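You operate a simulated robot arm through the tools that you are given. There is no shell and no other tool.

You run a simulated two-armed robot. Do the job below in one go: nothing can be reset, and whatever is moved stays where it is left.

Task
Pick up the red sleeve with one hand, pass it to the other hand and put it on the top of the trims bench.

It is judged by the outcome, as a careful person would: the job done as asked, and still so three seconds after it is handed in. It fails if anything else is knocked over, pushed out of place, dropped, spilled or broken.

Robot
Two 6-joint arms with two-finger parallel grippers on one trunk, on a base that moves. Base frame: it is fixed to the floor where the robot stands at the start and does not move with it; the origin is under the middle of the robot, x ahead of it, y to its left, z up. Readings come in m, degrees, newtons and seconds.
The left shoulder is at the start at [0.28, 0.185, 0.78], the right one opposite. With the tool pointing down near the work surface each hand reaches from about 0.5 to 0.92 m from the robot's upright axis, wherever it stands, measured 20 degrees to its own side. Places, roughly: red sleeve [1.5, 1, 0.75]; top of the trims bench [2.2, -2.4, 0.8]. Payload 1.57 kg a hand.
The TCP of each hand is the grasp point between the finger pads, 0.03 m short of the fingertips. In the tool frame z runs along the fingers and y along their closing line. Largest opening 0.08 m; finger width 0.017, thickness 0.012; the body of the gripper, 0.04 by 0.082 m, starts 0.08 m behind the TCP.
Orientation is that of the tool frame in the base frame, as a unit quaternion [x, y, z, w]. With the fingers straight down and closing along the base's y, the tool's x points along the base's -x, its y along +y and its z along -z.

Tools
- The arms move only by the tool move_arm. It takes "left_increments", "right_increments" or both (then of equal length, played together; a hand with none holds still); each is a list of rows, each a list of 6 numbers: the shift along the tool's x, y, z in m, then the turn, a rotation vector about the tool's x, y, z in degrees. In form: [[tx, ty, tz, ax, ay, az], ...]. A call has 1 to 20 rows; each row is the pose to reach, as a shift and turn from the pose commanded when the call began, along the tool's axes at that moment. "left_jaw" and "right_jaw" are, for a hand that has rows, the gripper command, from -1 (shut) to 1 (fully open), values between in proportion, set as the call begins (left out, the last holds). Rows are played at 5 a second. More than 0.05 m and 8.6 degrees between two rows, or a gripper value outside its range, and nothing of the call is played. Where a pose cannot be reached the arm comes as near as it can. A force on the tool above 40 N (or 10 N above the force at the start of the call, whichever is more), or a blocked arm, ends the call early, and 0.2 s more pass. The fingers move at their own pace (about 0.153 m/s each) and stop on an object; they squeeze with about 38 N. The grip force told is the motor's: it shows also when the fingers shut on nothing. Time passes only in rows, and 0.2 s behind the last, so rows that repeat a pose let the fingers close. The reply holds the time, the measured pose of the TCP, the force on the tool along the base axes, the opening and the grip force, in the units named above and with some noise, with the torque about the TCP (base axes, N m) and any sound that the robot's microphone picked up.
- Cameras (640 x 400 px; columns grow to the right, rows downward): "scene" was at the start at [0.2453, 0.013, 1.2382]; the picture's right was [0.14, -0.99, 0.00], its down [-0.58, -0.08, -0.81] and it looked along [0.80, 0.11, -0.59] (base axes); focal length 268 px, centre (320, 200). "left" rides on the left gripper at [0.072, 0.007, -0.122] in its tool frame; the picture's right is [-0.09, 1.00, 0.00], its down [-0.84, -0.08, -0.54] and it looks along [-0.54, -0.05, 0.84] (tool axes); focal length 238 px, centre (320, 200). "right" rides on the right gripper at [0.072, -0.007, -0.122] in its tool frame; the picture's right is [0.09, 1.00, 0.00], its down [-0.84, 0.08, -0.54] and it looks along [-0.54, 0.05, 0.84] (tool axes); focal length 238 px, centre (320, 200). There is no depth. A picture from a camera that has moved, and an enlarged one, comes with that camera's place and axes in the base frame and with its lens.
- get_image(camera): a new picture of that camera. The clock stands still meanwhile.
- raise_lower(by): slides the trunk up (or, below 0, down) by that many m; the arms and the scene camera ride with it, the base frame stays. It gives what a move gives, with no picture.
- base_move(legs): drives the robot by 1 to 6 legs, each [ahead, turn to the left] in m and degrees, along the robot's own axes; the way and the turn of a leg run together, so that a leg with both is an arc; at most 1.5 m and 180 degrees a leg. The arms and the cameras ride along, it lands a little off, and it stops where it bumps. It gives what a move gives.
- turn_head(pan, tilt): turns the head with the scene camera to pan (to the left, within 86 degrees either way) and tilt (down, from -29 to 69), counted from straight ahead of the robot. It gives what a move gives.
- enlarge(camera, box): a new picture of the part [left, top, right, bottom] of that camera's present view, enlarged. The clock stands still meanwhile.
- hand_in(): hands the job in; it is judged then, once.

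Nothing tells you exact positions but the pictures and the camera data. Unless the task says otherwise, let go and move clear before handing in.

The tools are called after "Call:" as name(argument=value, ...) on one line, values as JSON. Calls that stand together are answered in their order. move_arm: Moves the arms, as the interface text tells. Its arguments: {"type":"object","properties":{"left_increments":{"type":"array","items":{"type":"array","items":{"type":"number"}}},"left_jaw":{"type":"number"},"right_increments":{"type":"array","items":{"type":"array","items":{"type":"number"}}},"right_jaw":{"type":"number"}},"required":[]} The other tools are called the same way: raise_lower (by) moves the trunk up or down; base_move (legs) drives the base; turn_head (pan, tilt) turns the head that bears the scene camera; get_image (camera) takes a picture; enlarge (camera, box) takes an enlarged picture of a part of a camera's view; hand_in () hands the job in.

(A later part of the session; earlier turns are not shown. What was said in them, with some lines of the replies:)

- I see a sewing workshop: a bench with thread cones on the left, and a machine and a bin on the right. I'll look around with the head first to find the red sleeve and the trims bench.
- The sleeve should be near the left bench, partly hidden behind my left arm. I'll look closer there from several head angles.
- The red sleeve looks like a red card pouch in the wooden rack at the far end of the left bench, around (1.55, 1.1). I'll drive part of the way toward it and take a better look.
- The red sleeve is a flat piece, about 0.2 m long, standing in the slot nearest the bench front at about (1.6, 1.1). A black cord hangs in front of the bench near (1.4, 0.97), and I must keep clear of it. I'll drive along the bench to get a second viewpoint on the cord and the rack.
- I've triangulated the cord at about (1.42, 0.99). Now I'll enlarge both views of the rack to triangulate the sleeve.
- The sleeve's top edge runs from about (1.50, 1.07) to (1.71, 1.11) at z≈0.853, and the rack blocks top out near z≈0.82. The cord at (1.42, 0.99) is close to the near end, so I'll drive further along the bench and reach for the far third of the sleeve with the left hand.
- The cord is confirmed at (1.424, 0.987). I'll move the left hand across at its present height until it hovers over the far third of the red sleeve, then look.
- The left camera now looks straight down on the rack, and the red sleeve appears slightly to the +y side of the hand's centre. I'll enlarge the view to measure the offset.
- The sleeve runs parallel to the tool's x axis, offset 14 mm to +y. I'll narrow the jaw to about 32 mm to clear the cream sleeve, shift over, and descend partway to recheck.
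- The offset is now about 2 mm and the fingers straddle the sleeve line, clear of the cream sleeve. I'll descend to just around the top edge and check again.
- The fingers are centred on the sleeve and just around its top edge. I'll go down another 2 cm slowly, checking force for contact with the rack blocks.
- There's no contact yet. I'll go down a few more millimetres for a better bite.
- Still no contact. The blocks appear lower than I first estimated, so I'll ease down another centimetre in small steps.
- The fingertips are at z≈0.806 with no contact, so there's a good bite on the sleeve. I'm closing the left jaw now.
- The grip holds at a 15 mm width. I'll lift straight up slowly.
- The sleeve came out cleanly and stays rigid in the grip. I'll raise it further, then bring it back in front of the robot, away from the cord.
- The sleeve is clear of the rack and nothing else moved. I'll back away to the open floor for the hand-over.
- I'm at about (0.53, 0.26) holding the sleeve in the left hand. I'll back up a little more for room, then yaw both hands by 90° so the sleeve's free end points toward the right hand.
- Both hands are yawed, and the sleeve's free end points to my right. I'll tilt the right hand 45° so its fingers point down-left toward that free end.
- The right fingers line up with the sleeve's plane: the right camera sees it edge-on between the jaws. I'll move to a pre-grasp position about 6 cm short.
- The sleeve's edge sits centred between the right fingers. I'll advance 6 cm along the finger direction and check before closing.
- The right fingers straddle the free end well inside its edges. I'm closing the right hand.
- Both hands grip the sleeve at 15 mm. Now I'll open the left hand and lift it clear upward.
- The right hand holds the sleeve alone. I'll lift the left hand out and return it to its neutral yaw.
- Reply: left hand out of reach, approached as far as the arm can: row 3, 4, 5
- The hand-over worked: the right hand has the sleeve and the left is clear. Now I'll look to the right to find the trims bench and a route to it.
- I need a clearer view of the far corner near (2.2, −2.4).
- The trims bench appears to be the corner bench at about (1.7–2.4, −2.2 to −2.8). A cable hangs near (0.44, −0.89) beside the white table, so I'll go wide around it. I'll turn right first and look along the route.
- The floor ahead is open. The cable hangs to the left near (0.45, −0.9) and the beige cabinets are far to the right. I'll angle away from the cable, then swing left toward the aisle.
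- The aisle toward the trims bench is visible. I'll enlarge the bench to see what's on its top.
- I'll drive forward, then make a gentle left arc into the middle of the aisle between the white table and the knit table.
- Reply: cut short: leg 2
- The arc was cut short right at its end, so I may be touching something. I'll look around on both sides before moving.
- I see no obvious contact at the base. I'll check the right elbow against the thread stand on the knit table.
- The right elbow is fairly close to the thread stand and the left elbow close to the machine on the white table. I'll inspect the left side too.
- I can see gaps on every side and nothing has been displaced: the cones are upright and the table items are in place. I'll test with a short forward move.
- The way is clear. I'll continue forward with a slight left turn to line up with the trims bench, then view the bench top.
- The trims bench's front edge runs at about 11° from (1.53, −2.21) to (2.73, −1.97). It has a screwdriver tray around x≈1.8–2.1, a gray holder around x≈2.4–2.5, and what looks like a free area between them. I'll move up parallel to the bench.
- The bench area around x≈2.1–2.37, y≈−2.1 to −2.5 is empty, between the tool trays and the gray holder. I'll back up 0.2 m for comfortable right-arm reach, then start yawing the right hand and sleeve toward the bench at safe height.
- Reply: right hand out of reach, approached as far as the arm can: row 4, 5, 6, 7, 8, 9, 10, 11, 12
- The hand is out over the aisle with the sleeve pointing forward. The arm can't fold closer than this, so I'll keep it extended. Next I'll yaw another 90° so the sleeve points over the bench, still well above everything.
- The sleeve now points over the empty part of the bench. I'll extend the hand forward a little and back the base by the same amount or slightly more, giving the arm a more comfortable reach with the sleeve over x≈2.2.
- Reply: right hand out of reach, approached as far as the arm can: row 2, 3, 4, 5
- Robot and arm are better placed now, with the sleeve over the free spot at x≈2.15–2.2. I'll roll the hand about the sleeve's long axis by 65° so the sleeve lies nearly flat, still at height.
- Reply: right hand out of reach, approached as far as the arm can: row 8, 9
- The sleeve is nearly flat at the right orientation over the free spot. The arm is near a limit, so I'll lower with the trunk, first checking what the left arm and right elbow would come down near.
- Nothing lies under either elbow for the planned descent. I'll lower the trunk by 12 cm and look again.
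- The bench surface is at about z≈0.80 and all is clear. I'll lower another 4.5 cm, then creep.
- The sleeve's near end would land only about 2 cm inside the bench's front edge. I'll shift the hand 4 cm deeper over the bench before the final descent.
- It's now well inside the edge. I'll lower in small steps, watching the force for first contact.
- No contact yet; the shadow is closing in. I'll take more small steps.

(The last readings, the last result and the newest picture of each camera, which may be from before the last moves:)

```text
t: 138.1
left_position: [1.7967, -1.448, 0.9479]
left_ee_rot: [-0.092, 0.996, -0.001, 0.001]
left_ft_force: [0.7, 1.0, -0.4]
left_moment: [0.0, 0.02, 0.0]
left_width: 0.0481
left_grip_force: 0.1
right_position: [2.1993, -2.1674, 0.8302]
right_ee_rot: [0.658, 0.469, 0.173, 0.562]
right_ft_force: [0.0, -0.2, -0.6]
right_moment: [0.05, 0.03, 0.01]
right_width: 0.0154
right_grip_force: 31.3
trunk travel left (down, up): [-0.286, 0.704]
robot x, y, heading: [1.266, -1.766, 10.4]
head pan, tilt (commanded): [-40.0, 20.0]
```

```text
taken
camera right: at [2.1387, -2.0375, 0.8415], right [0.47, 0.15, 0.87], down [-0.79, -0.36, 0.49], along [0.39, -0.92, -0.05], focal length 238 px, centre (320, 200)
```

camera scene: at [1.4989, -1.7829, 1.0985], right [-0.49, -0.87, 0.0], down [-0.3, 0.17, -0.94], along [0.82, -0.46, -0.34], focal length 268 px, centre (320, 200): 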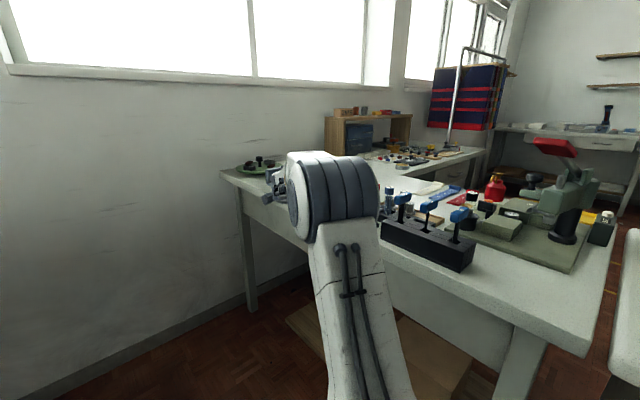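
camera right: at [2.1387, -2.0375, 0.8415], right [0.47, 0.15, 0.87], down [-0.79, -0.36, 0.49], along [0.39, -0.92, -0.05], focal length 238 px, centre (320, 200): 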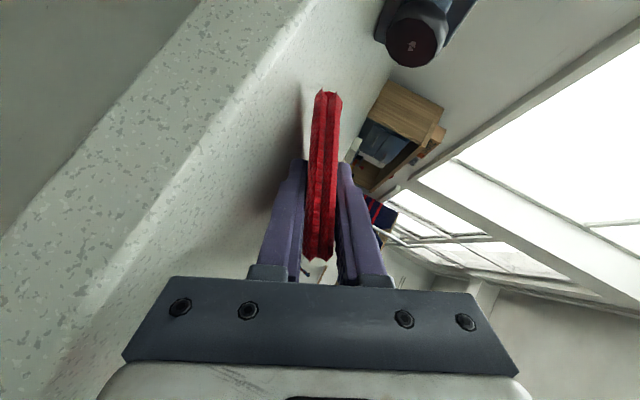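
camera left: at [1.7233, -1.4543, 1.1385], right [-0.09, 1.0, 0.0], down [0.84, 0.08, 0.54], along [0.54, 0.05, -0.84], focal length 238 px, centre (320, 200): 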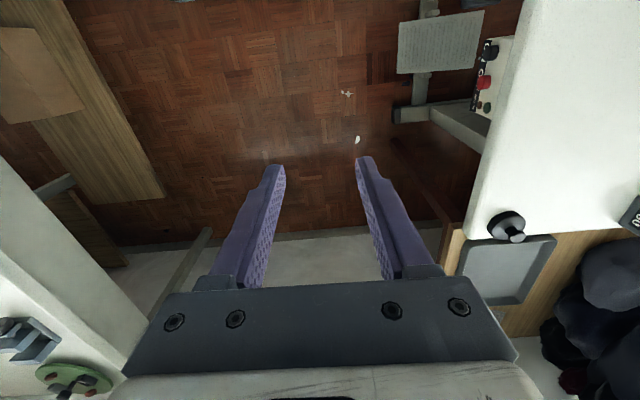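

Call:
raise_lower(by=-0.004)

Call:
raise_lower(by=-0.003)

Call:
get_image(camera="right")

```text
t: 138.6
left_position: [1.7958, -1.4478, 0.9451]
left_ee_rot: [-0.092, 0.996, 0.0, 0.001]
left_ft_force: [0.7, -0.5, 0.2]
left_moment: [0.0, 0.0, 0.01]
left_width: 0.0481
left_grip_force: 0.0
right_position: [2.1983, -2.166, 0.8283]
right_ee_rot: [0.658, 0.469, 0.172, 0.563]
right_ft_force: [-0.8, 0.4, 3.4]
right_moment: [-0.61, -0.27, -0.16]
right_width: 0.0156
right_grip_force: 31.3
trunk travel left (down, up): [-0.282, 0.708]
robot x, y, heading: [1.2653, -1.769, 10.3]
head pan, tilt (commanded): [-40.0, 20.0]
```

```text
t: 139.2
left_position: [1.796, -1.4458, 0.9413]
left_ee_rot: [-0.092, 0.996, -0.001, 0.001]
left_ft_force: [0.4, 0.4, 0.7]
left_moment: [0.02, 0.0, 0.01]
left_width: 0.0482
left_grip_force: 0.1
right_position: [2.1986, -2.1668, 0.8283]
right_ee_rot: [0.657, 0.468, 0.174, 0.565]
right_ft_force: [2.0, -1.5, 16.2]
right_moment: [-0.48, -0.48, -0.01]
right_width: 0.0155
right_grip_force: 31.0
trunk travel left (down, up): [-0.279, 0.711]
robot x, y, heading: [1.2628, -1.7643, 10.8]
head pan, tilt (commanded): [-40.0, 20.0]
```

```text
taken
camera right: at [2.1382, -2.0375, 0.8379], right [0.46, 0.15, 0.87], down [-0.8, -0.36, 0.48], along [0.39, -0.92, -0.05], focal length 238 px, centre (320, 200)
```

right: 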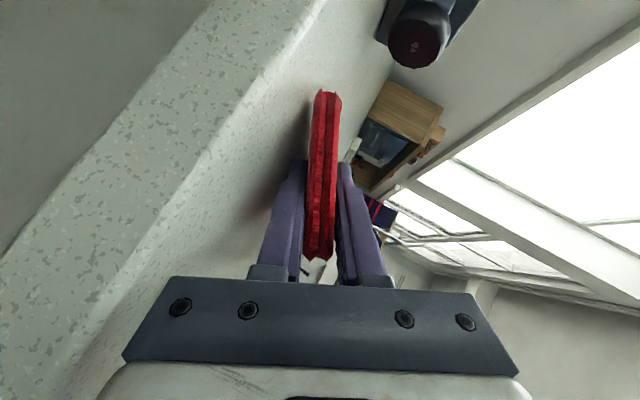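

The sleeve has touched down, with contact force rising to 16 N at TCP z≈0.828. I'll ease up a few millimetres and open the jaw slightly to release it.

Call:
raise_lower(by=0.006)

Call:
move_arm(right_increments=[[0, 0, 0, 0, 0, 0], [0, 0, 0, 0, 0, 0], [0, 0, 0, 0, 0, 0], [0, 0, 0, 0, 0, 0]], right_jaw=-0.35)

Call:
get_image(camera="right")

```text
t: 139.7
left_position: [1.7966, -1.4483, 0.9474]
left_ee_rot: [-0.092, 0.996, -0.001, 0.001]
left_ft_force: [-0.2, -0.5, -0.1]
left_moment: [-0.02, -0.01, 0.02]
left_width: 0.0477
left_grip_force: 0.0
right_position: [2.1983, -2.1672, 0.8275]
right_ee_rot: [0.659, 0.47, 0.171, 0.561]
right_ft_force: [-0.7, -0.8, 4.3]
right_moment: [-0.5, -0.24, 0.13]
right_width: 0.0155
right_grip_force: 30.8
trunk travel left (down, up): [-0.285, 0.705]
robot x, y, heading: [1.2618, -1.7679, 10.4]
head pan, tilt (commanded): [-40.0, 20.0]
```

```text
t: 140.7
left_position: [1.7968, -1.4478, 0.947]
left_ee_rot: [-0.092, 0.996, -0.001, 0.001]
left_ft_force: [-0.1, -0.9, -0.1]
left_moment: [-0.04, 0.0, 0.0]
left_width: 0.0479
left_grip_force: 0.0
right_position: [2.1983, -2.1667, 0.8309]
right_ee_rot: [0.657, 0.47, 0.173, 0.563]
right_ft_force: [5.9, -1.6, 5.9]
right_moment: [-0.12, -0.27, 0.04]
right_width: 0.0196
right_grip_force: 0.1
trunk travel left (down, up): [-0.285, 0.705]
robot x, y, heading: [1.2619, -1.7664, 10.3]
head pan, tilt (commanded): [-40.0, 20.0]
```

```text
taken
camera right: at [2.1387, -2.0372, 0.8407], right [0.47, 0.15, 0.87], down [-0.79, -0.36, 0.49], along [0.39, -0.92, -0.05], focal length 238 px, centre (320, 200)
```

right: 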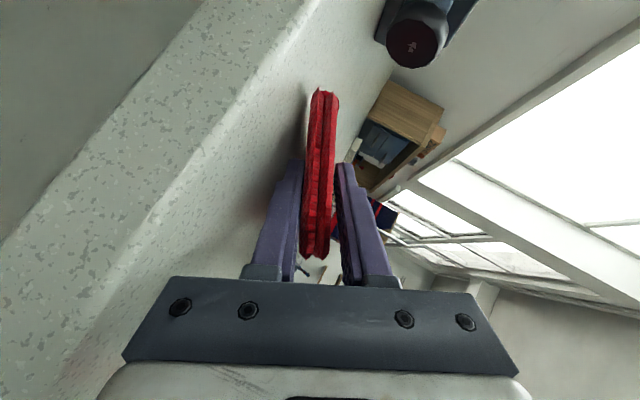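

The sleeve is released and rests on the lower finger and the bench, with the lower finger just touching the bench. I'll raise 4 mm, then slide the fingers out backward along their own direction.

Call:
raise_lower(by=0.004)

Call:
move_arm(right_increments=[[0, 0, 0, 0, 0, 0], [0, 0, -0.01, 0, 0, 0], [0, 0, -0.02, 0, 0, 0], [0, 0, -0.03, 0, 0, 0]], right_jaw=-0.25)

Call:
get_image(camera="right")

```text
t: 141.2
left_position: [1.795, -1.448, 0.95]
left_ee_rot: [-0.092, 0.996, -0.001, 0.0]
left_ft_force: [0.3, -0.1, 0.2]
left_moment: [0.03, 0.01, 0.0]
left_width: 0.048
left_grip_force: 0.1
right_position: [2.1991, -2.1651, 0.834]
right_ee_rot: [0.659, 0.47, 0.172, 0.561]
right_ft_force: [-0.4, 0.8, 1.2]
right_moment: [0.03, -0.01, 0.03]
right_width: 0.0251
right_grip_force: 0.0
trunk travel left (down, up): [-0.289, 0.701]
robot x, y, heading: [1.263, -1.7671, 10.6]
head pan, tilt (commanded): [-40.0, 20.0]
```

```text
t: 142.2
left_position: [1.7963, -1.4476, 0.9498]
left_ee_rot: [-0.091, 0.996, 0.0, 0.0]
left_ft_force: [-0.8, 0.0, 0.4]
left_moment: [0.0, 0.01, 0.02]
left_width: 0.0481
left_grip_force: 0.0
right_position: [2.176, -2.1493, 0.8437]
right_ee_rot: [0.658, 0.47, 0.174, 0.562]
right_ft_force: [0.0, 0.6, -0.2]
right_moment: [-0.01, -0.04, 0.0]
right_width: 0.03
right_grip_force: 0.7
trunk travel left (down, up): [-0.289, 0.701]
robot x, y, heading: [1.2585, -1.7673, 10.1]
head pan, tilt (commanded): [-40.0, 20.0]
```

```text
taken
camera right: at [2.116, -2.0202, 0.8537], right [0.47, 0.15, 0.87], down [-0.79, -0.36, 0.49], along [0.39, -0.92, -0.05], focal length 238 px, centre (320, 200)
```

right: 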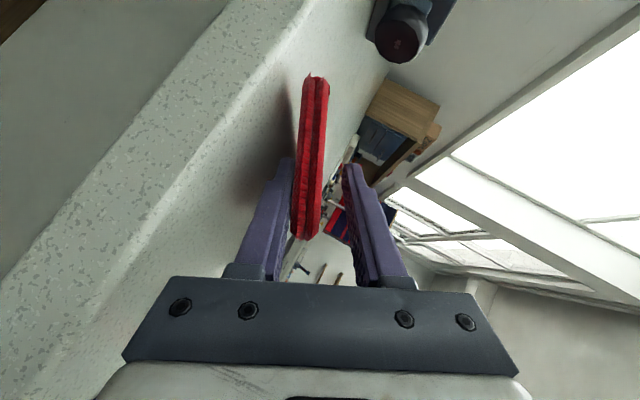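

The fingers are sliding out from the sleeve. I'll continue withdrawing.

Call:
move_arm(right_increments=[[0, 0, -0.012, 0, 0, 0], [0, 0, -0.024, 0, 0, 0], [0, 0, -0.036, 0, 0, 0]], right_jaw=-0.25)

Call:
get_image(camera="right")

```text
t: 143.0
left_position: [1.7962, -1.4474, 0.951]
left_ee_rot: [-0.091, 0.996, -0.001, 0.0]
left_ft_force: [-0.8, 0.4, -0.2]
left_moment: [0.0, 0.0, 0.02]
left_width: 0.0479
left_grip_force: 0.0
right_position: [2.1482, -2.1281, 0.8543]
right_ee_rot: [0.659, 0.47, 0.172, 0.561]
right_ft_force: [0.1, 0.7, -1.2]
right_moment: [0.0, -0.02, 0.01]
right_width: 0.0301
right_grip_force: 0.0
trunk travel left (down, up): [-0.289, 0.701]
robot x, y, heading: [1.2603, -1.7678, 10.5]
head pan, tilt (commanded): [-40.0, 20.0]
```

```text
taken
camera right: at [2.089, -1.999, 0.8652], right [0.47, 0.15, 0.87], down [-0.79, -0.36, 0.49], along [0.39, -0.92, -0.05], focal length 238 px, centre (320, 200)
```

right: 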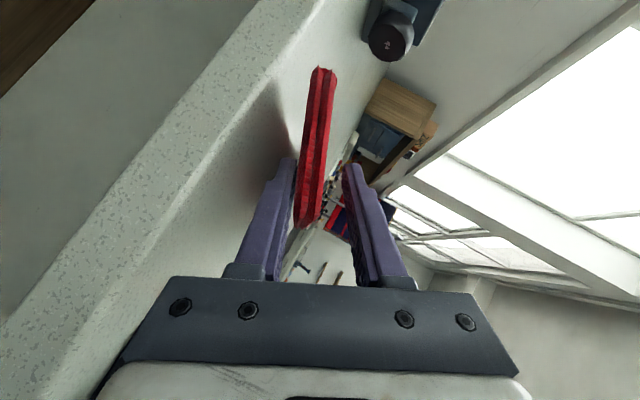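

The sleeve seems to be dragged along by the lower finger because I'm lifting its end as I withdraw. I'll look from the head camera before correcting.

Call:
turn_head(pan=-25, tilt=15)

Call:
get_image(camera="scene")

Call:
enlarge(camera="right", box=[220, 40, 420, 290])

```text
t: 143.8
left_position: [1.7971, -1.4471, 0.9505]
left_ee_rot: [-0.092, 0.996, -0.001, 0.001]
left_ft_force: [-0.8, -0.5, 0.1]
left_moment: [0.01, 0.0, -0.01]
left_width: 0.0483
left_grip_force: 0.0
right_position: [2.148, -2.1287, 0.8559]
right_ee_rot: [0.658, 0.471, 0.173, 0.561]
right_ft_force: [1.7, 1.8, -0.3]
right_moment: [0.02, 0.0, -0.01]
right_width: 0.0306
right_grip_force: 0.2
trunk travel left (down, up): [-0.289, 0.701]
robot x, y, heading: [1.2611, -1.7695, 10.4]
head pan, tilt (commanded): [-25.0, 15.0]
```

```text
taken
camera scene: at [1.5083, -1.7605, 1.0857], right [-0.25, -0.97, 0.0], down [-0.25, 0.07, -0.97], along [0.93, -0.24, -0.26], focal length 268 px, centre (320, 200)
```

scene: 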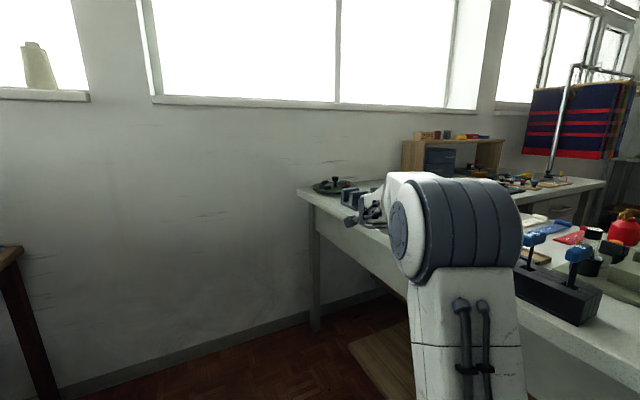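

```text
1.60 times, centred on (320, 165) of right
camera zoom: at [2.0891, -1.9992, 0.8656], right [0.47, 0.15, 0.87], down [-0.79, -0.36, 0.49], along [0.39, -0.92, -0.05], focal length 381 px, centre (320, 256)
```

zoom: 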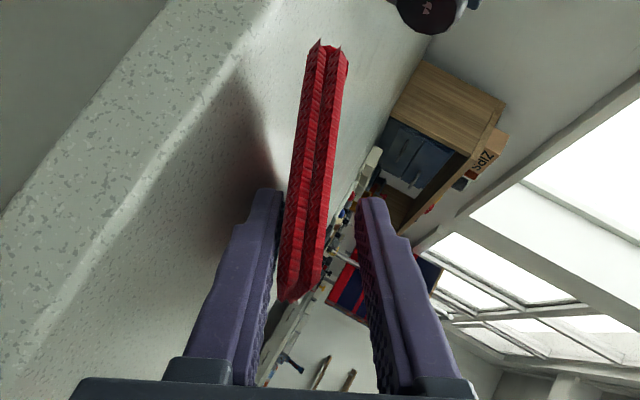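

By measurement the sleeve has hardly moved: its bottom corner is still near (2.25, −2.14), and the fingers have nearly slid out. I'll finish withdrawing.

Call:
move_arm(right_increments=[[0, 0, -0.012, 0, 0, 0], [0, 0, -0.024, 0, 0, 0], [0, 0, -0.036, 0, 0, 0], [0, 0, -0.05, 0, 0, 0], [0, 0, -0.05, 0, 0, 0]], right_jaw=-0.25)

Call:
get_image(camera="right")

```text
t: 145.0
left_position: [1.7958, -1.4469, 0.9496]
left_ee_rot: [-0.092, 0.996, 0.0, 0.001]
left_ft_force: [0.1, -1.3, 0.0]
left_moment: [-0.01, -0.06, 0.02]
left_width: 0.0477
left_grip_force: 0.1
right_position: [2.1108, -2.0995, 0.8703]
right_ee_rot: [0.658, 0.47, 0.172, 0.562]
right_ft_force: [0.5, 0.1, 0.1]
right_moment: [0.03, -0.03, -0.02]
right_width: 0.0304
right_grip_force: 0.2
trunk travel left (down, up): [-0.289, 0.701]
robot x, y, heading: [1.2625, -1.7665, 10.4]
head pan, tilt (commanded): [-25.0, 15.0]
```

```text
taken
camera right: at [2.0509, -1.97, 0.881], right [0.47, 0.15, 0.87], down [-0.79, -0.36, 0.49], along [0.39, -0.92, -0.05], focal length 238 px, centre (320, 200)
```

right: 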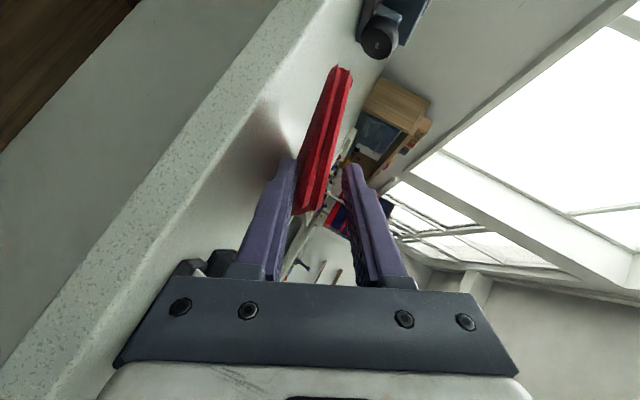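

My tool-frame estimate says otherwise: the sleeve is dragging along on the lower finger, and its near end is now close to the bench edge. I'll re-grip it here, lift, and instead set it down on its long edge, leaning only slightly, so its weight is on the bench when I let go.

Call:
move_arm(right_increments=[[0, 0, 0, 0, 0, 0], [0, 0, 0, 0, 0, 0], [0, 0, 0, 0, 0, 0], [0, 0, 0, 0, 0, 0]], right_jaw=-1)

Call:
get_image(camera="right")

```text
t: 146.0
left_position: [1.7966, -1.4483, 0.9507]
left_ee_rot: [-0.092, 0.996, -0.001, 0.0]
left_ft_force: [0.6, -0.1, 0.7]
left_moment: [0.02, 0.02, -0.01]
left_width: 0.048
left_grip_force: 0.0
right_position: [2.1097, -2.0995, 0.87]
right_ee_rot: [0.658, 0.471, 0.173, 0.561]
right_ft_force: [-0.5, -0.6, 0.5]
right_moment: [0.03, 0.01, -0.04]
right_width: 0.0152
right_grip_force: 31.0
trunk travel left (down, up): [-0.289, 0.701]
robot x, y, heading: [1.2602, -1.7703, 10.3]
head pan, tilt (commanded): [-25.0, 15.0]
```

```text
taken
camera right: at [2.051, -1.9702, 0.8808], right [0.47, 0.15, 0.87], down [-0.79, -0.36, 0.49], along [0.39, -0.92, -0.05], focal length 238 px, centre (320, 200)
```

right: 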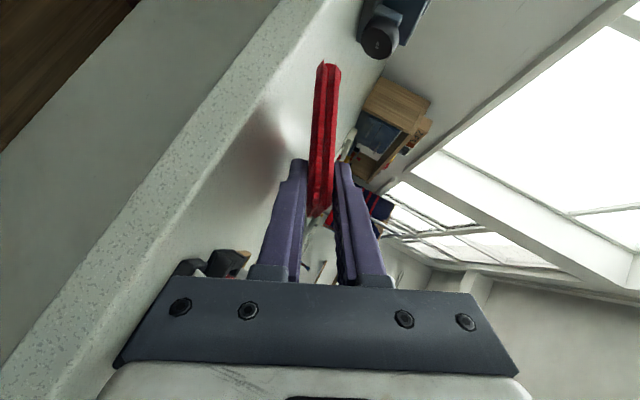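

I've re-gripped it, with the pads overlapping the near corner by about 3–4 cm. I'll lift 10 cm and check that it's held straight.

Call:
raise_lower(by=0.1)

Call:
get_image(camera="right")

Call:
get_image(camera="scene")

```text
t: 147.3
left_position: [1.7966, -1.4477, 1.0505]
left_ee_rot: [-0.092, 0.996, -0.001, 0.001]
left_ft_force: [0.3, -0.6, -0.2]
left_moment: [-0.01, 0.01, 0.0]
left_width: 0.0481
left_grip_force: 0.1
right_position: [2.111, -2.099, 0.9705]
right_ee_rot: [0.659, 0.47, 0.172, 0.561]
right_ft_force: [0.4, -0.1, 0.0]
right_moment: [0.02, 0.03, 0.02]
right_width: 0.0151
right_grip_force: 30.5
trunk travel left (down, up): [-0.389, 0.601]
robot x, y, heading: [1.263, -1.7686, 10.2]
head pan, tilt (commanded): [-25.0, 15.0]
```

```text
taken
camera right: at [2.051, -1.9702, 0.9807], right [0.47, 0.15, 0.87], down [-0.79, -0.36, 0.49], along [0.39, -0.92, -0.05], focal length 238 px, centre (320, 200)
```

right: 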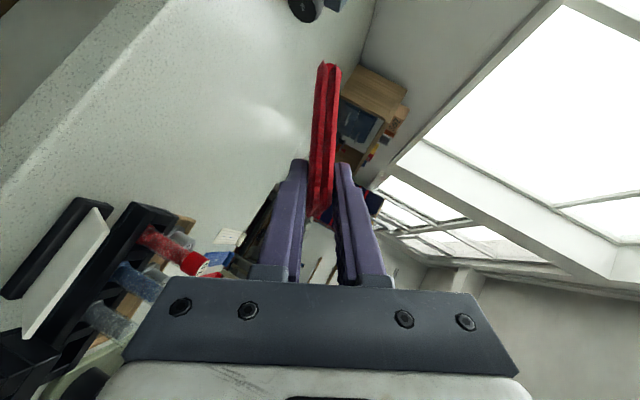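

```text
taken
camera scene: at [1.5084, -1.7604, 1.1857], right [-0.25, -0.97, 0.0], down [-0.25, 0.07, -0.97], along [0.93, -0.24, -0.26], focal length 268 px, centre (320, 200)
```

scene: 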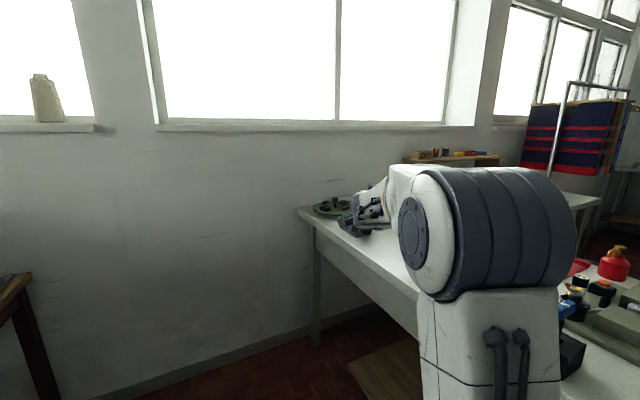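

The sleeve is held straight. I'll roll the hand back so the sleeve leans only about 15° from vertical, then shift to the middle of the free spot.

Call:
move_arm(right_increments=[[0, 0, 0, 5.89, 0, -5.89], [0, 0, 0, 11.78, 0, -11.78], [0, 0, 0, 17.67, 0, -17.67], [0, 0, 0, 23.56, 0, -23.56], [0, 0, 0, 29.45, 0, -29.45], [0, 0, 0, 35.35, 0, -35.35], [0, 0, 0, 35.35, 0, -35.35]], right_jaw=-1)

Call:
get_image(camera="right")

Call:
get_image(camera="scene")

```text
t: 148.9
left_position: [1.7964, -1.448, 1.05]
left_ee_rot: [-0.092, 0.996, -0.001, 0.001]
left_ft_force: [-0.5, -0.2, -0.4]
left_moment: [-0.03, 0.04, 0.02]
left_width: 0.0476
left_grip_force: 0.1
right_position: [2.1108, -2.0986, 0.9703]
right_ee_rot: [0.624, 0.675, -0.153, 0.362]
right_ft_force: [0.3, 1.0, -0.9]
right_moment: [0.03, -0.01, 0.05]
right_width: 0.0152
right_grip_force: 31.0
trunk travel left (down, up): [-0.389, 0.601]
robot x, y, heading: [1.2628, -1.7688, 10.2]
head pan, tilt (commanded): [-25.0, 15.0]
```

```text
taken
camera right: at [2.0701, -1.9667, 1.0042], right [0.95, 0.24, 0.18], down [-0.12, -0.24, 0.96], along [0.28, -0.94, -0.2], focal length 238 px, centre (320, 200)
```

right: 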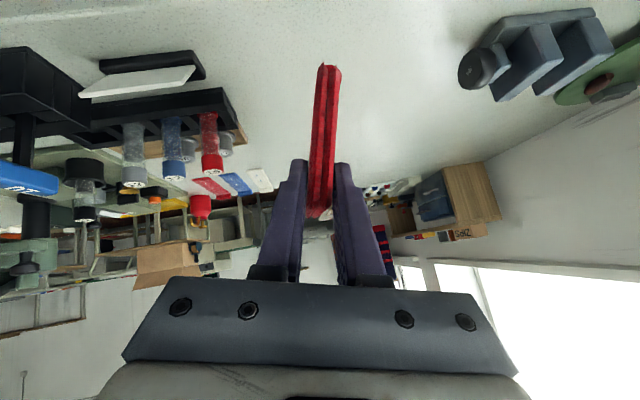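

```text
taken
camera scene: at [1.5083, -1.7604, 1.1857], right [-0.25, -0.97, 0.0], down [-0.25, 0.07, -0.97], along [0.93, -0.24, -0.26], focal length 268 px, centre (320, 200)
```

scene: 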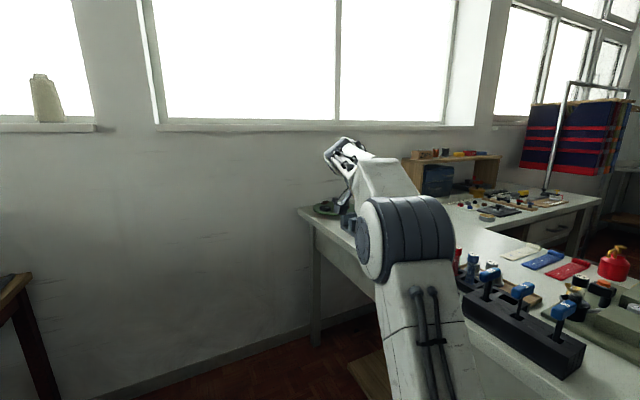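

The view confirms the free gap is x≈2.07–2.33. I'll drive forward 8 cm and reach about 6 cm deeper so the sleeve stands in the middle of it, well inside the front edge.

Call:
base_move(legs=[[0.08, 0]])

Call:
move_arm(right_increments=[[-0.0115, 0, 0.0115, 0, 0, 0], [-0.023, 0, 0.023, 0, 0, 0], [-0.0345, 0, 0.0345, 0, 0, 0], [-0.046, 0, 0.046, 0, 0, 0], [-0.046, 0, 0.046, 0, 0, 0]], right_jaw=-1)

Call:
get_image(camera="right")

```text
t: 150.0
left_position: [1.8757, -1.4333, 1.0504]
left_ee_rot: [-0.091, 0.996, -0.001, 0.002]
left_ft_force: [0.1, 0.3, 0.0]
left_moment: [-0.01, 0.03, -0.01]
left_width: 0.0478
left_grip_force: 0.1
right_position: [2.1899, -2.0855, 0.97]
right_ee_rot: [0.624, 0.675, -0.152, 0.364]
right_ft_force: [-0.2, -1.6, 0.3]
right_moment: [0.03, 0.03, -0.03]
right_width: 0.0153
right_grip_force: 30.8
trunk travel left (down, up): [-0.389, 0.601]
robot x, y, heading: [1.337, -1.7515, 10.6]
head pan, tilt (commanded): [-25.0, 15.0]
```

```text
t: 151.2
left_position: [1.8769, -1.4329, 1.0505]
left_ee_rot: [-0.092, 0.996, -0.001, 0.002]
left_ft_force: [0.4, -1.3, -0.8]
left_moment: [0.0, 0.01, 0.01]
left_width: 0.0481
left_grip_force: 0.0
right_position: [2.2003, -2.1493, 0.969]
right_ee_rot: [0.624, 0.675, -0.153, 0.363]
right_ft_force: [0.2, 0.1, -0.5]
right_moment: [0.04, -0.01, 0.0]
right_width: 0.0153
right_grip_force: 31.3
trunk travel left (down, up): [-0.389, 0.601]
robot x, y, heading: [1.341, -1.7525, 10.5]
head pan, tilt (commanded): [-25.0, 15.0]
```

```text
taken
camera right: at [2.1613, -2.0166, 1.0035], right [0.95, 0.24, 0.18], down [-0.12, -0.24, 0.96], along [0.28, -0.94, -0.2], focal length 238 px, centre (320, 200)
```

right: 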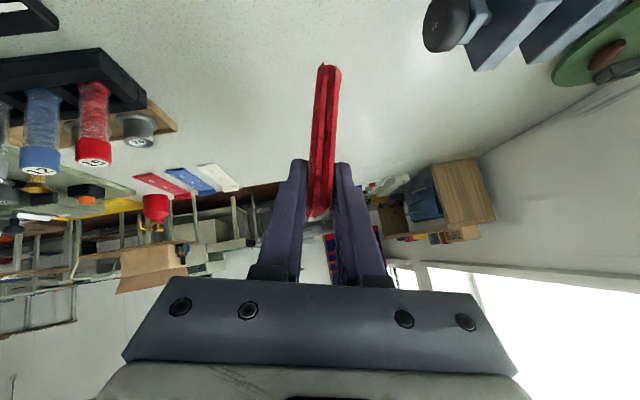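

It's positioned over the middle of the free area. I'll lower to just above the bench.

Call:
raise_lower(by=-0.075)

Call:
get_image(camera="right")

Call:
raise_lower(by=-0.005)

```text
t: 152.3
left_position: [1.8757, -1.4324, 0.9758]
left_ee_rot: [-0.091, 0.996, 0.0, 0.001]
left_ft_force: [-0.1, -0.5, 0.9]
left_moment: [0.01, 0.0, 0.0]
left_width: 0.0482
left_grip_force: 0.1
right_position: [2.202, -2.1489, 0.8977]
right_ee_rot: [0.624, 0.674, -0.152, 0.365]
right_ft_force: [-1.1, 2.2, 6.4]
right_moment: [-1.17, -0.25, -0.18]
right_width: 0.0153
right_grip_force: 31.3
trunk travel left (down, up): [-0.314, 0.676]
robot x, y, heading: [1.343, -1.7523, 10.4]
head pan, tilt (commanded): [-25.0, 15.0]
```

```text
taken
camera right: at [2.1608, -2.0163, 0.9302], right [0.95, 0.24, 0.19], down [-0.13, -0.24, 0.96], along [0.28, -0.94, -0.2], focal length 238 px, centre (320, 200)
```

right: 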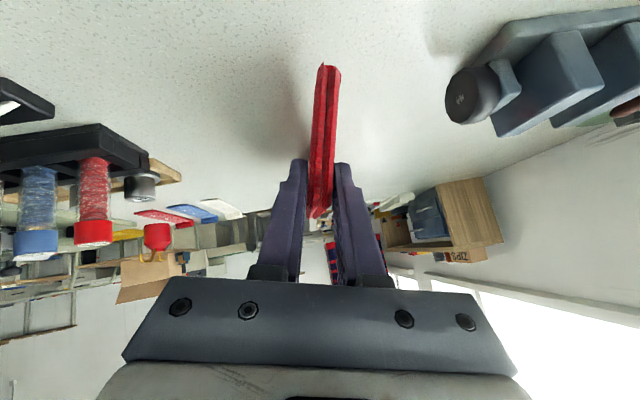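

```text
t: 152.9
left_position: [1.8768, -1.4324, 0.9712]
left_ee_rot: [-0.091, 0.996, -0.002, 0.001]
left_ft_force: [0.2, 0.6, -0.1]
left_moment: [0.0, 0.02, 0.03]
left_width: 0.048
left_grip_force: 0.0
right_position: [2.2023, -2.1481, 0.8904]
right_ee_rot: [0.624, 0.675, -0.152, 0.364]
right_ft_force: [0.1, 3.5, 5.4]
right_moment: [-1.03, -0.38, 0.18]
right_width: 0.0151
right_grip_force: 31.0
trunk travel left (down, up): [-0.309, 0.681]
robot x, y, heading: [1.3417, -1.7545, 10.6]
head pan, tilt (commanded): [-25.0, 15.0]
```

The far lower corner touched first because the sleeve sagged slightly in the grip, and pressing gently is levelling it. I'll continue in small steps until the whole edge is down.

Call:
raise_lower(by=-0.005)

Call:
raise_lower(by=-0.004)

Call:
get_image(camera="right")

```text
t: 153.4
left_position: [1.8763, -1.4332, 0.9656]
left_ee_rot: [-0.092, 0.996, -0.001, 0.001]
left_ft_force: [0.0, 0.3, -1.1]
left_moment: [0.01, 0.0, 0.01]
left_width: 0.0478
left_grip_force: 0.2
right_position: [2.2011, -2.1484, 0.8847]
right_ee_rot: [0.624, 0.674, -0.153, 0.364]
right_ft_force: [0.9, 2.4, 6.0]
right_moment: [-1.01, -0.43, 0.38]
right_width: 0.0152
right_grip_force: 31.6
trunk travel left (down, up): [-0.304, 0.686]
robot x, y, heading: [1.3431, -1.7537, 10.3]
head pan, tilt (commanded): [-25.0, 15.0]
```

```text
t: 153.9
left_position: [1.8765, -1.4335, 0.9617]
left_ee_rot: [-0.092, 0.996, -0.001, 0.001]
left_ft_force: [0.1, 0.5, 0.6]
left_moment: [0.01, -0.01, 0.0]
left_width: 0.0481
left_grip_force: 0.1
right_position: [2.201, -2.1482, 0.8802]
right_ee_rot: [0.624, 0.675, -0.153, 0.363]
right_ft_force: [1.4, 1.9, 5.8]
right_moment: [-1.07, -0.41, 0.41]
right_width: 0.0155
right_grip_force: 30.9
trunk travel left (down, up): [-0.3, 0.69]
robot x, y, heading: [1.3408, -1.7548, 10.1]
head pan, tilt (commanded): [-25.0, 15.0]
```

```text
taken
camera right: at [2.1611, -2.0162, 0.9148], right [0.95, 0.24, 0.18], down [-0.13, -0.24, 0.96], along [0.28, -0.94, -0.2], focal length 238 px, centre (320, 200)
```

right: 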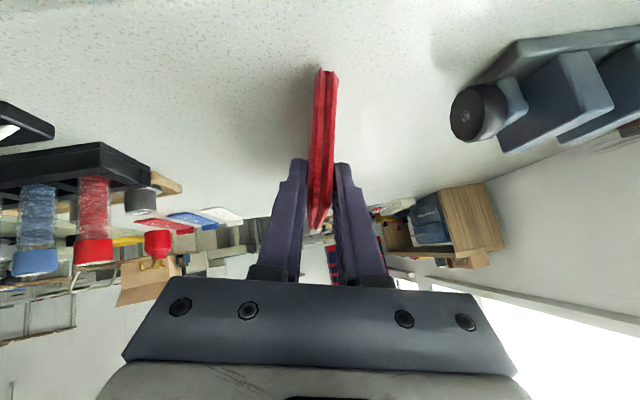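

Call:
raise_lower(by=-0.004)

Call:
raise_lower(by=-0.003)

Call:
enlarge(camera="right", box=[240, 20, 400, 270])

```text
t: 154.5
left_position: [1.8764, -1.4338, 0.9586]
left_ee_rot: [-0.092, 0.996, -0.001, 0.001]
left_ft_force: [0.0, -0.8, -0.8]
left_moment: [0.0, 0.01, -0.02]
left_width: 0.0482
left_grip_force: 0.0
right_position: [2.201, -2.1481, 0.8762]
right_ee_rot: [0.624, 0.674, -0.153, 0.363]
right_ft_force: [1.7, 2.5, 5.8]
right_moment: [-1.1, -0.45, 0.44]
right_width: 0.0158
right_grip_force: 31.5
trunk travel left (down, up): [-0.296, 0.694]
robot x, y, heading: [1.3437, -1.7541, 10.5]
head pan, tilt (commanded): [-25.0, 15.0]
```

```text
t: 155.0
left_position: [1.8754, -1.4322, 0.9552]
left_ee_rot: [-0.092, 0.996, -0.001, 0.001]
left_ft_force: [0.7, 0.2, 0.3]
left_moment: [-0.01, 0.01, 0.01]
left_width: 0.048
left_grip_force: 0.1
right_position: [2.2013, -2.1487, 0.8768]
right_ee_rot: [0.624, 0.674, -0.152, 0.365]
right_ft_force: [1.4, 2.1, 13.9]
right_moment: [-0.43, -0.34, 0.44]
right_width: 0.0154
right_grip_force: 31.0
trunk travel left (down, up): [-0.293, 0.697]
robot x, y, heading: [1.3405, -1.7546, 10.4]
head pan, tilt (commanded): [-25.0, 15.0]
```

```text
1.60 times, centred on (320, 145) of right
camera zoom: at [2.1606, -2.0162, 0.9095], right [0.95, 0.24, 0.19], down [-0.13, -0.24, 0.96], along [0.28, -0.94, -0.2], focal length 381 px, centre (320, 288)
```

zoom: 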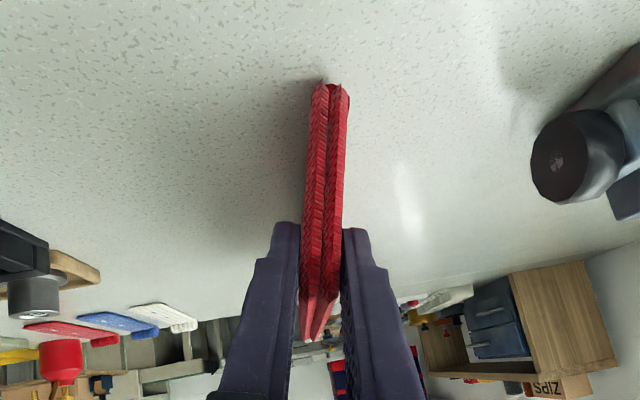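

The whole bottom edge is now down: force 14 N, with the moment nearly gone. I'll ease off 2 mm, open slightly, and then withdraw up and out.

Call:
raise_lower(by=0.002)

Call:
move_arm(right_increments=[[0, 0, 0, 0, 0, 0], [0, 0, 0, 0, 0, 0], [0, 0, 0, 0, 0, 0]], right_jaw=-0.4)

Call:
enlarge(camera="right", box=[240, 20, 400, 270])

```text
t: 155.5
left_position: [1.8762, -1.4326, 0.9567]
left_ee_rot: [-0.091, 0.996, 0.0, 0.001]
left_ft_force: [0.5, 0.7, 0.1]
left_moment: [0.02, 0.03, 0.01]
left_width: 0.0481
left_grip_force: 0.1
right_position: [2.2007, -2.1483, 0.8764]
right_ee_rot: [0.624, 0.675, -0.152, 0.364]
right_ft_force: [1.1, 1.8, 10.0]
right_moment: [-0.68, -0.41, 0.48]
right_width: 0.0156
right_grip_force: 31.8
trunk travel left (down, up): [-0.295, 0.695]
robot x, y, heading: [1.3407, -1.749, 10.3]
head pan, tilt (commanded): [-25.0, 15.0]
```

```text
t: 156.3
left_position: [1.8766, -1.4327, 0.9581]
left_ee_rot: [-0.091, 0.996, 0.0, 0.001]
left_ft_force: [0.0, 0.4, -0.6]
left_moment: [-0.02, 0.0, 0.04]
left_width: 0.0479
left_grip_force: 0.1
right_position: [2.2019, -2.1473, 0.8752]
right_ee_rot: [0.624, 0.675, -0.154, 0.363]
right_ft_force: [-1.0, 0.2, -0.5]
right_moment: [-0.03, -0.02, 0.03]
right_width: 0.0242
right_grip_force: 0.0
trunk travel left (down, up): [-0.295, 0.695]
robot x, y, heading: [1.347, -1.7517, 10.3]
head pan, tilt (commanded): [-25.0, 15.0]
```

```text
1.60 times, centred on (320, 145) of right
camera zoom: at [2.1612, -2.0165, 0.9093], right [0.95, 0.24, 0.18], down [-0.12, -0.24, 0.96], along [0.28, -0.94, -0.2], focal length 381 px, centre (320, 288)
```

zoom: 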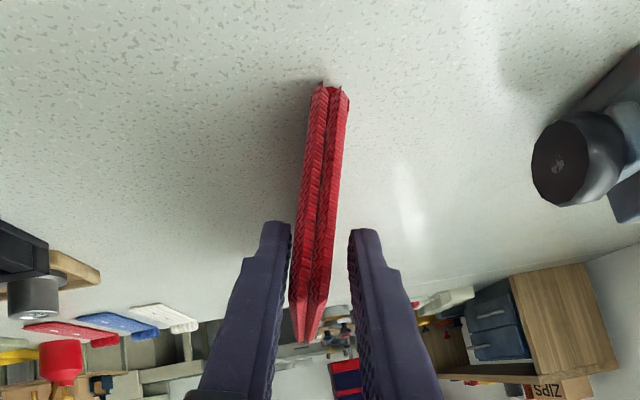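

The sleeve is standing free on its edge, leaning lightly on one finger, with no load on the hand. I'll withdraw the fingers up and out.

Call:
move_arm(right_increments=[[0, 0, -0.03, 0, 0, 0], [0, 0, -0.07, 0, 0, 0], [0, 0, -0.1, 0, 0, 0], [0, 0, -0.1, 0, 0, 0], [0, 0, -0.1, 0, 0, 0]], right_jaw=-0.4)

Call:
get_image(camera="right")

```text
t: 157.5
left_position: [1.8762, -1.4332, 0.9573]
left_ee_rot: [-0.092, 0.996, 0.0, 0.002]
left_ft_force: [0.2, 0.4, 0.2]
left_moment: [0.0, 0.0, -0.01]
left_width: 0.0482
left_grip_force: 0.0
right_position: [2.1701, -2.0827, 0.9454]
right_ee_rot: [0.624, 0.675, -0.152, 0.363]
right_ft_force: [0.4, 0.4, 0.3]
right_moment: [0.0, -0.01, -0.01]
right_width: 0.0244
right_grip_force: 0.1
trunk travel left (down, up): [-0.295, 0.695]
robot x, y, heading: [1.3401, -1.7527, 10.3]
head pan, tilt (commanded): [-25.0, 15.0]
```

```text
taken
camera right: at [2.1304, -1.9502, 0.9787], right [0.95, 0.24, 0.18], down [-0.13, -0.24, 0.96], along [0.28, -0.94, -0.2], focal length 238 px, centre (320, 200)
```

right: 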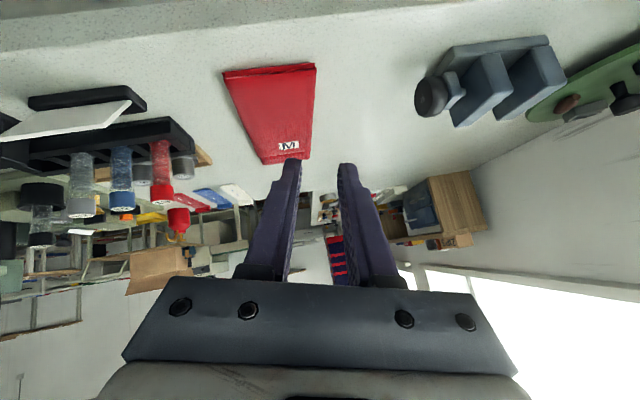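

The sleeve now lies flat on the trims bench, between the tool tray and the holder, about 6 cm inside the front edge and touching nothing. I'll raise the hand clear and check the scene.

Call:
raise_lower(by=0.15)

Call:
move_arm(right_increments=[[0.02, 0, -0.02, 0, 0, 0], [0.04, 0, -0.04, 0, 0, 0], [0.06, 0, -0.06, 0, 0, 0], [0.08, 0, -0.08, 0, 0, 0], [0.1, 0, -0.1, 0, 0, 0]], right_jaw=-0.4)

Call:
turn_head(pan=-30, tilt=30)

Call:
get_image(camera="scene")

Call:
get_image(camera="right")

```text
t: 159.2
left_position: [1.8772, -1.4326, 1.1058]
left_ee_rot: [-0.092, 0.996, -0.002, 0.001]
left_ft_force: [0.3, 0.0, 0.1]
left_moment: [0.0, -0.01, 0.02]
left_width: 0.0477
left_grip_force: 0.1
right_position: [2.171, -2.0819, 1.0955]
right_ee_rot: [0.624, 0.675, -0.153, 0.363]
right_ft_force: [-0.9, -0.5, 0.5]
right_moment: [0.02, 0.01, -0.05]
right_width: 0.0241
right_grip_force: 0.1
trunk travel left (down, up): [-0.445, 0.545]
robot x, y, heading: [1.3423, -1.7499, 10.3]
head pan, tilt (commanded): [-25.0, 15.0]
```

```text
t: 160.4
left_position: [1.8747, -1.4336, 1.108]
left_ee_rot: [-0.091, 0.996, -0.001, 0.001]
left_ft_force: [0.7, 0.1, 0.7]
left_moment: [0.02, -0.03, -0.01]
left_width: 0.048
left_grip_force: 0.0
right_position: [2.1458, -1.9439, 1.0966]
right_ee_rot: [0.624, 0.674, -0.153, 0.363]
right_ft_force: [-0.7, 0.4, 0.8]
right_moment: [-0.04, 0.01, -0.02]
right_width: 0.024
right_grip_force: 0.0
trunk travel left (down, up): [-0.445, 0.545]
robot x, y, heading: [1.3438, -1.7533, 10.4]
head pan, tilt (commanded): [-25.0, 15.0]
```

```text
t: 161.2
left_position: [1.8766, -1.4327, 1.1071]
left_ee_rot: [-0.092, 0.996, 0.0, 0.002]
left_ft_force: [0.1, 0.0, 0.2]
left_moment: [0.0, -0.02, -0.04]
left_width: 0.0478
left_grip_force: 0.0
right_position: [2.1465, -1.9452, 1.0956]
right_ee_rot: [0.624, 0.675, -0.152, 0.363]
right_ft_force: [0.4, 0.3, 0.0]
right_moment: [0.04, -0.01, 0.02]
right_width: 0.024
right_grip_force: 0.0
trunk travel left (down, up): [-0.445, 0.545]
robot x, y, heading: [1.3405, -1.7504, 10.3]
head pan, tilt (commanded): [-30.0, 30.0]
```

```text
taken
camera scene: at [1.5829, -1.7525, 1.2176], right [-0.34, -0.94, 0.0], down [-0.47, 0.17, -0.87], along [0.82, -0.29, -0.5], focal length 268 px, centre (320, 200)
```

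scene: 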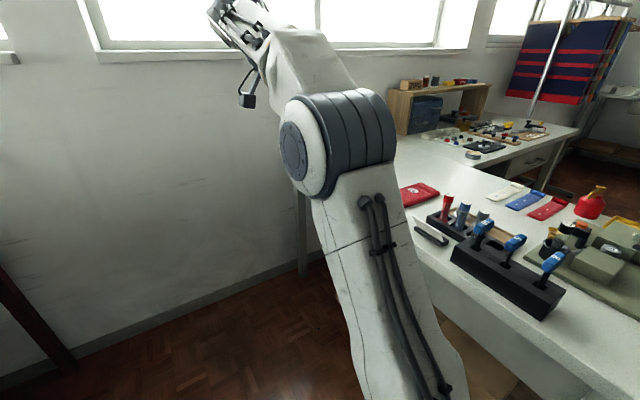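

```text
taken
camera right: at [2.105, -1.8119, 1.1295], right [0.95, 0.24, 0.18], down [-0.12, -0.24, 0.96], along [0.28, -0.94, -0.2], focal length 238 px, centre (320, 200)
```

right: 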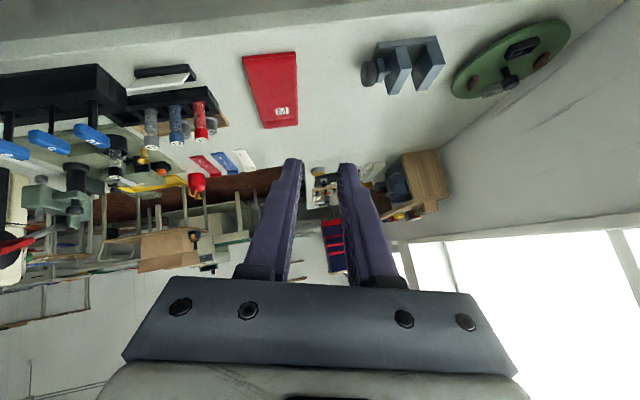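

The red sleeve lies flat and stable on the trims bench top, clear of the tools, which are all still in place. Both hands are empty and clear, so I'm handing the job in.

Call:
hand_in()

```text
The job is handed in.
```

The red sleeve is lying flat on top of the trims bench, about 6 cm inside the front edge, between the tool tray and the gray holder and touching neither. I picked it up with the left hand, passed it to the right, and set it down with the right. Both hands were empty and clear when I handed the job in.

- **Two tries to release it:** on the first, the sleeve dragged along on a finger toward the bench edge. I gripped it again, stood it on its long edge and let go. It then tipped over flat from about 10 cm high.
- **Drive stopped early:** one drive leg reported being cut short just before its end, in the aisle by the knit table. I looked on all sides and saw nothing touching or moved.

The last pictures show the tools on the trims bench still in place. The other sleeves were undisturbed in their rack when I drove off with the red one.
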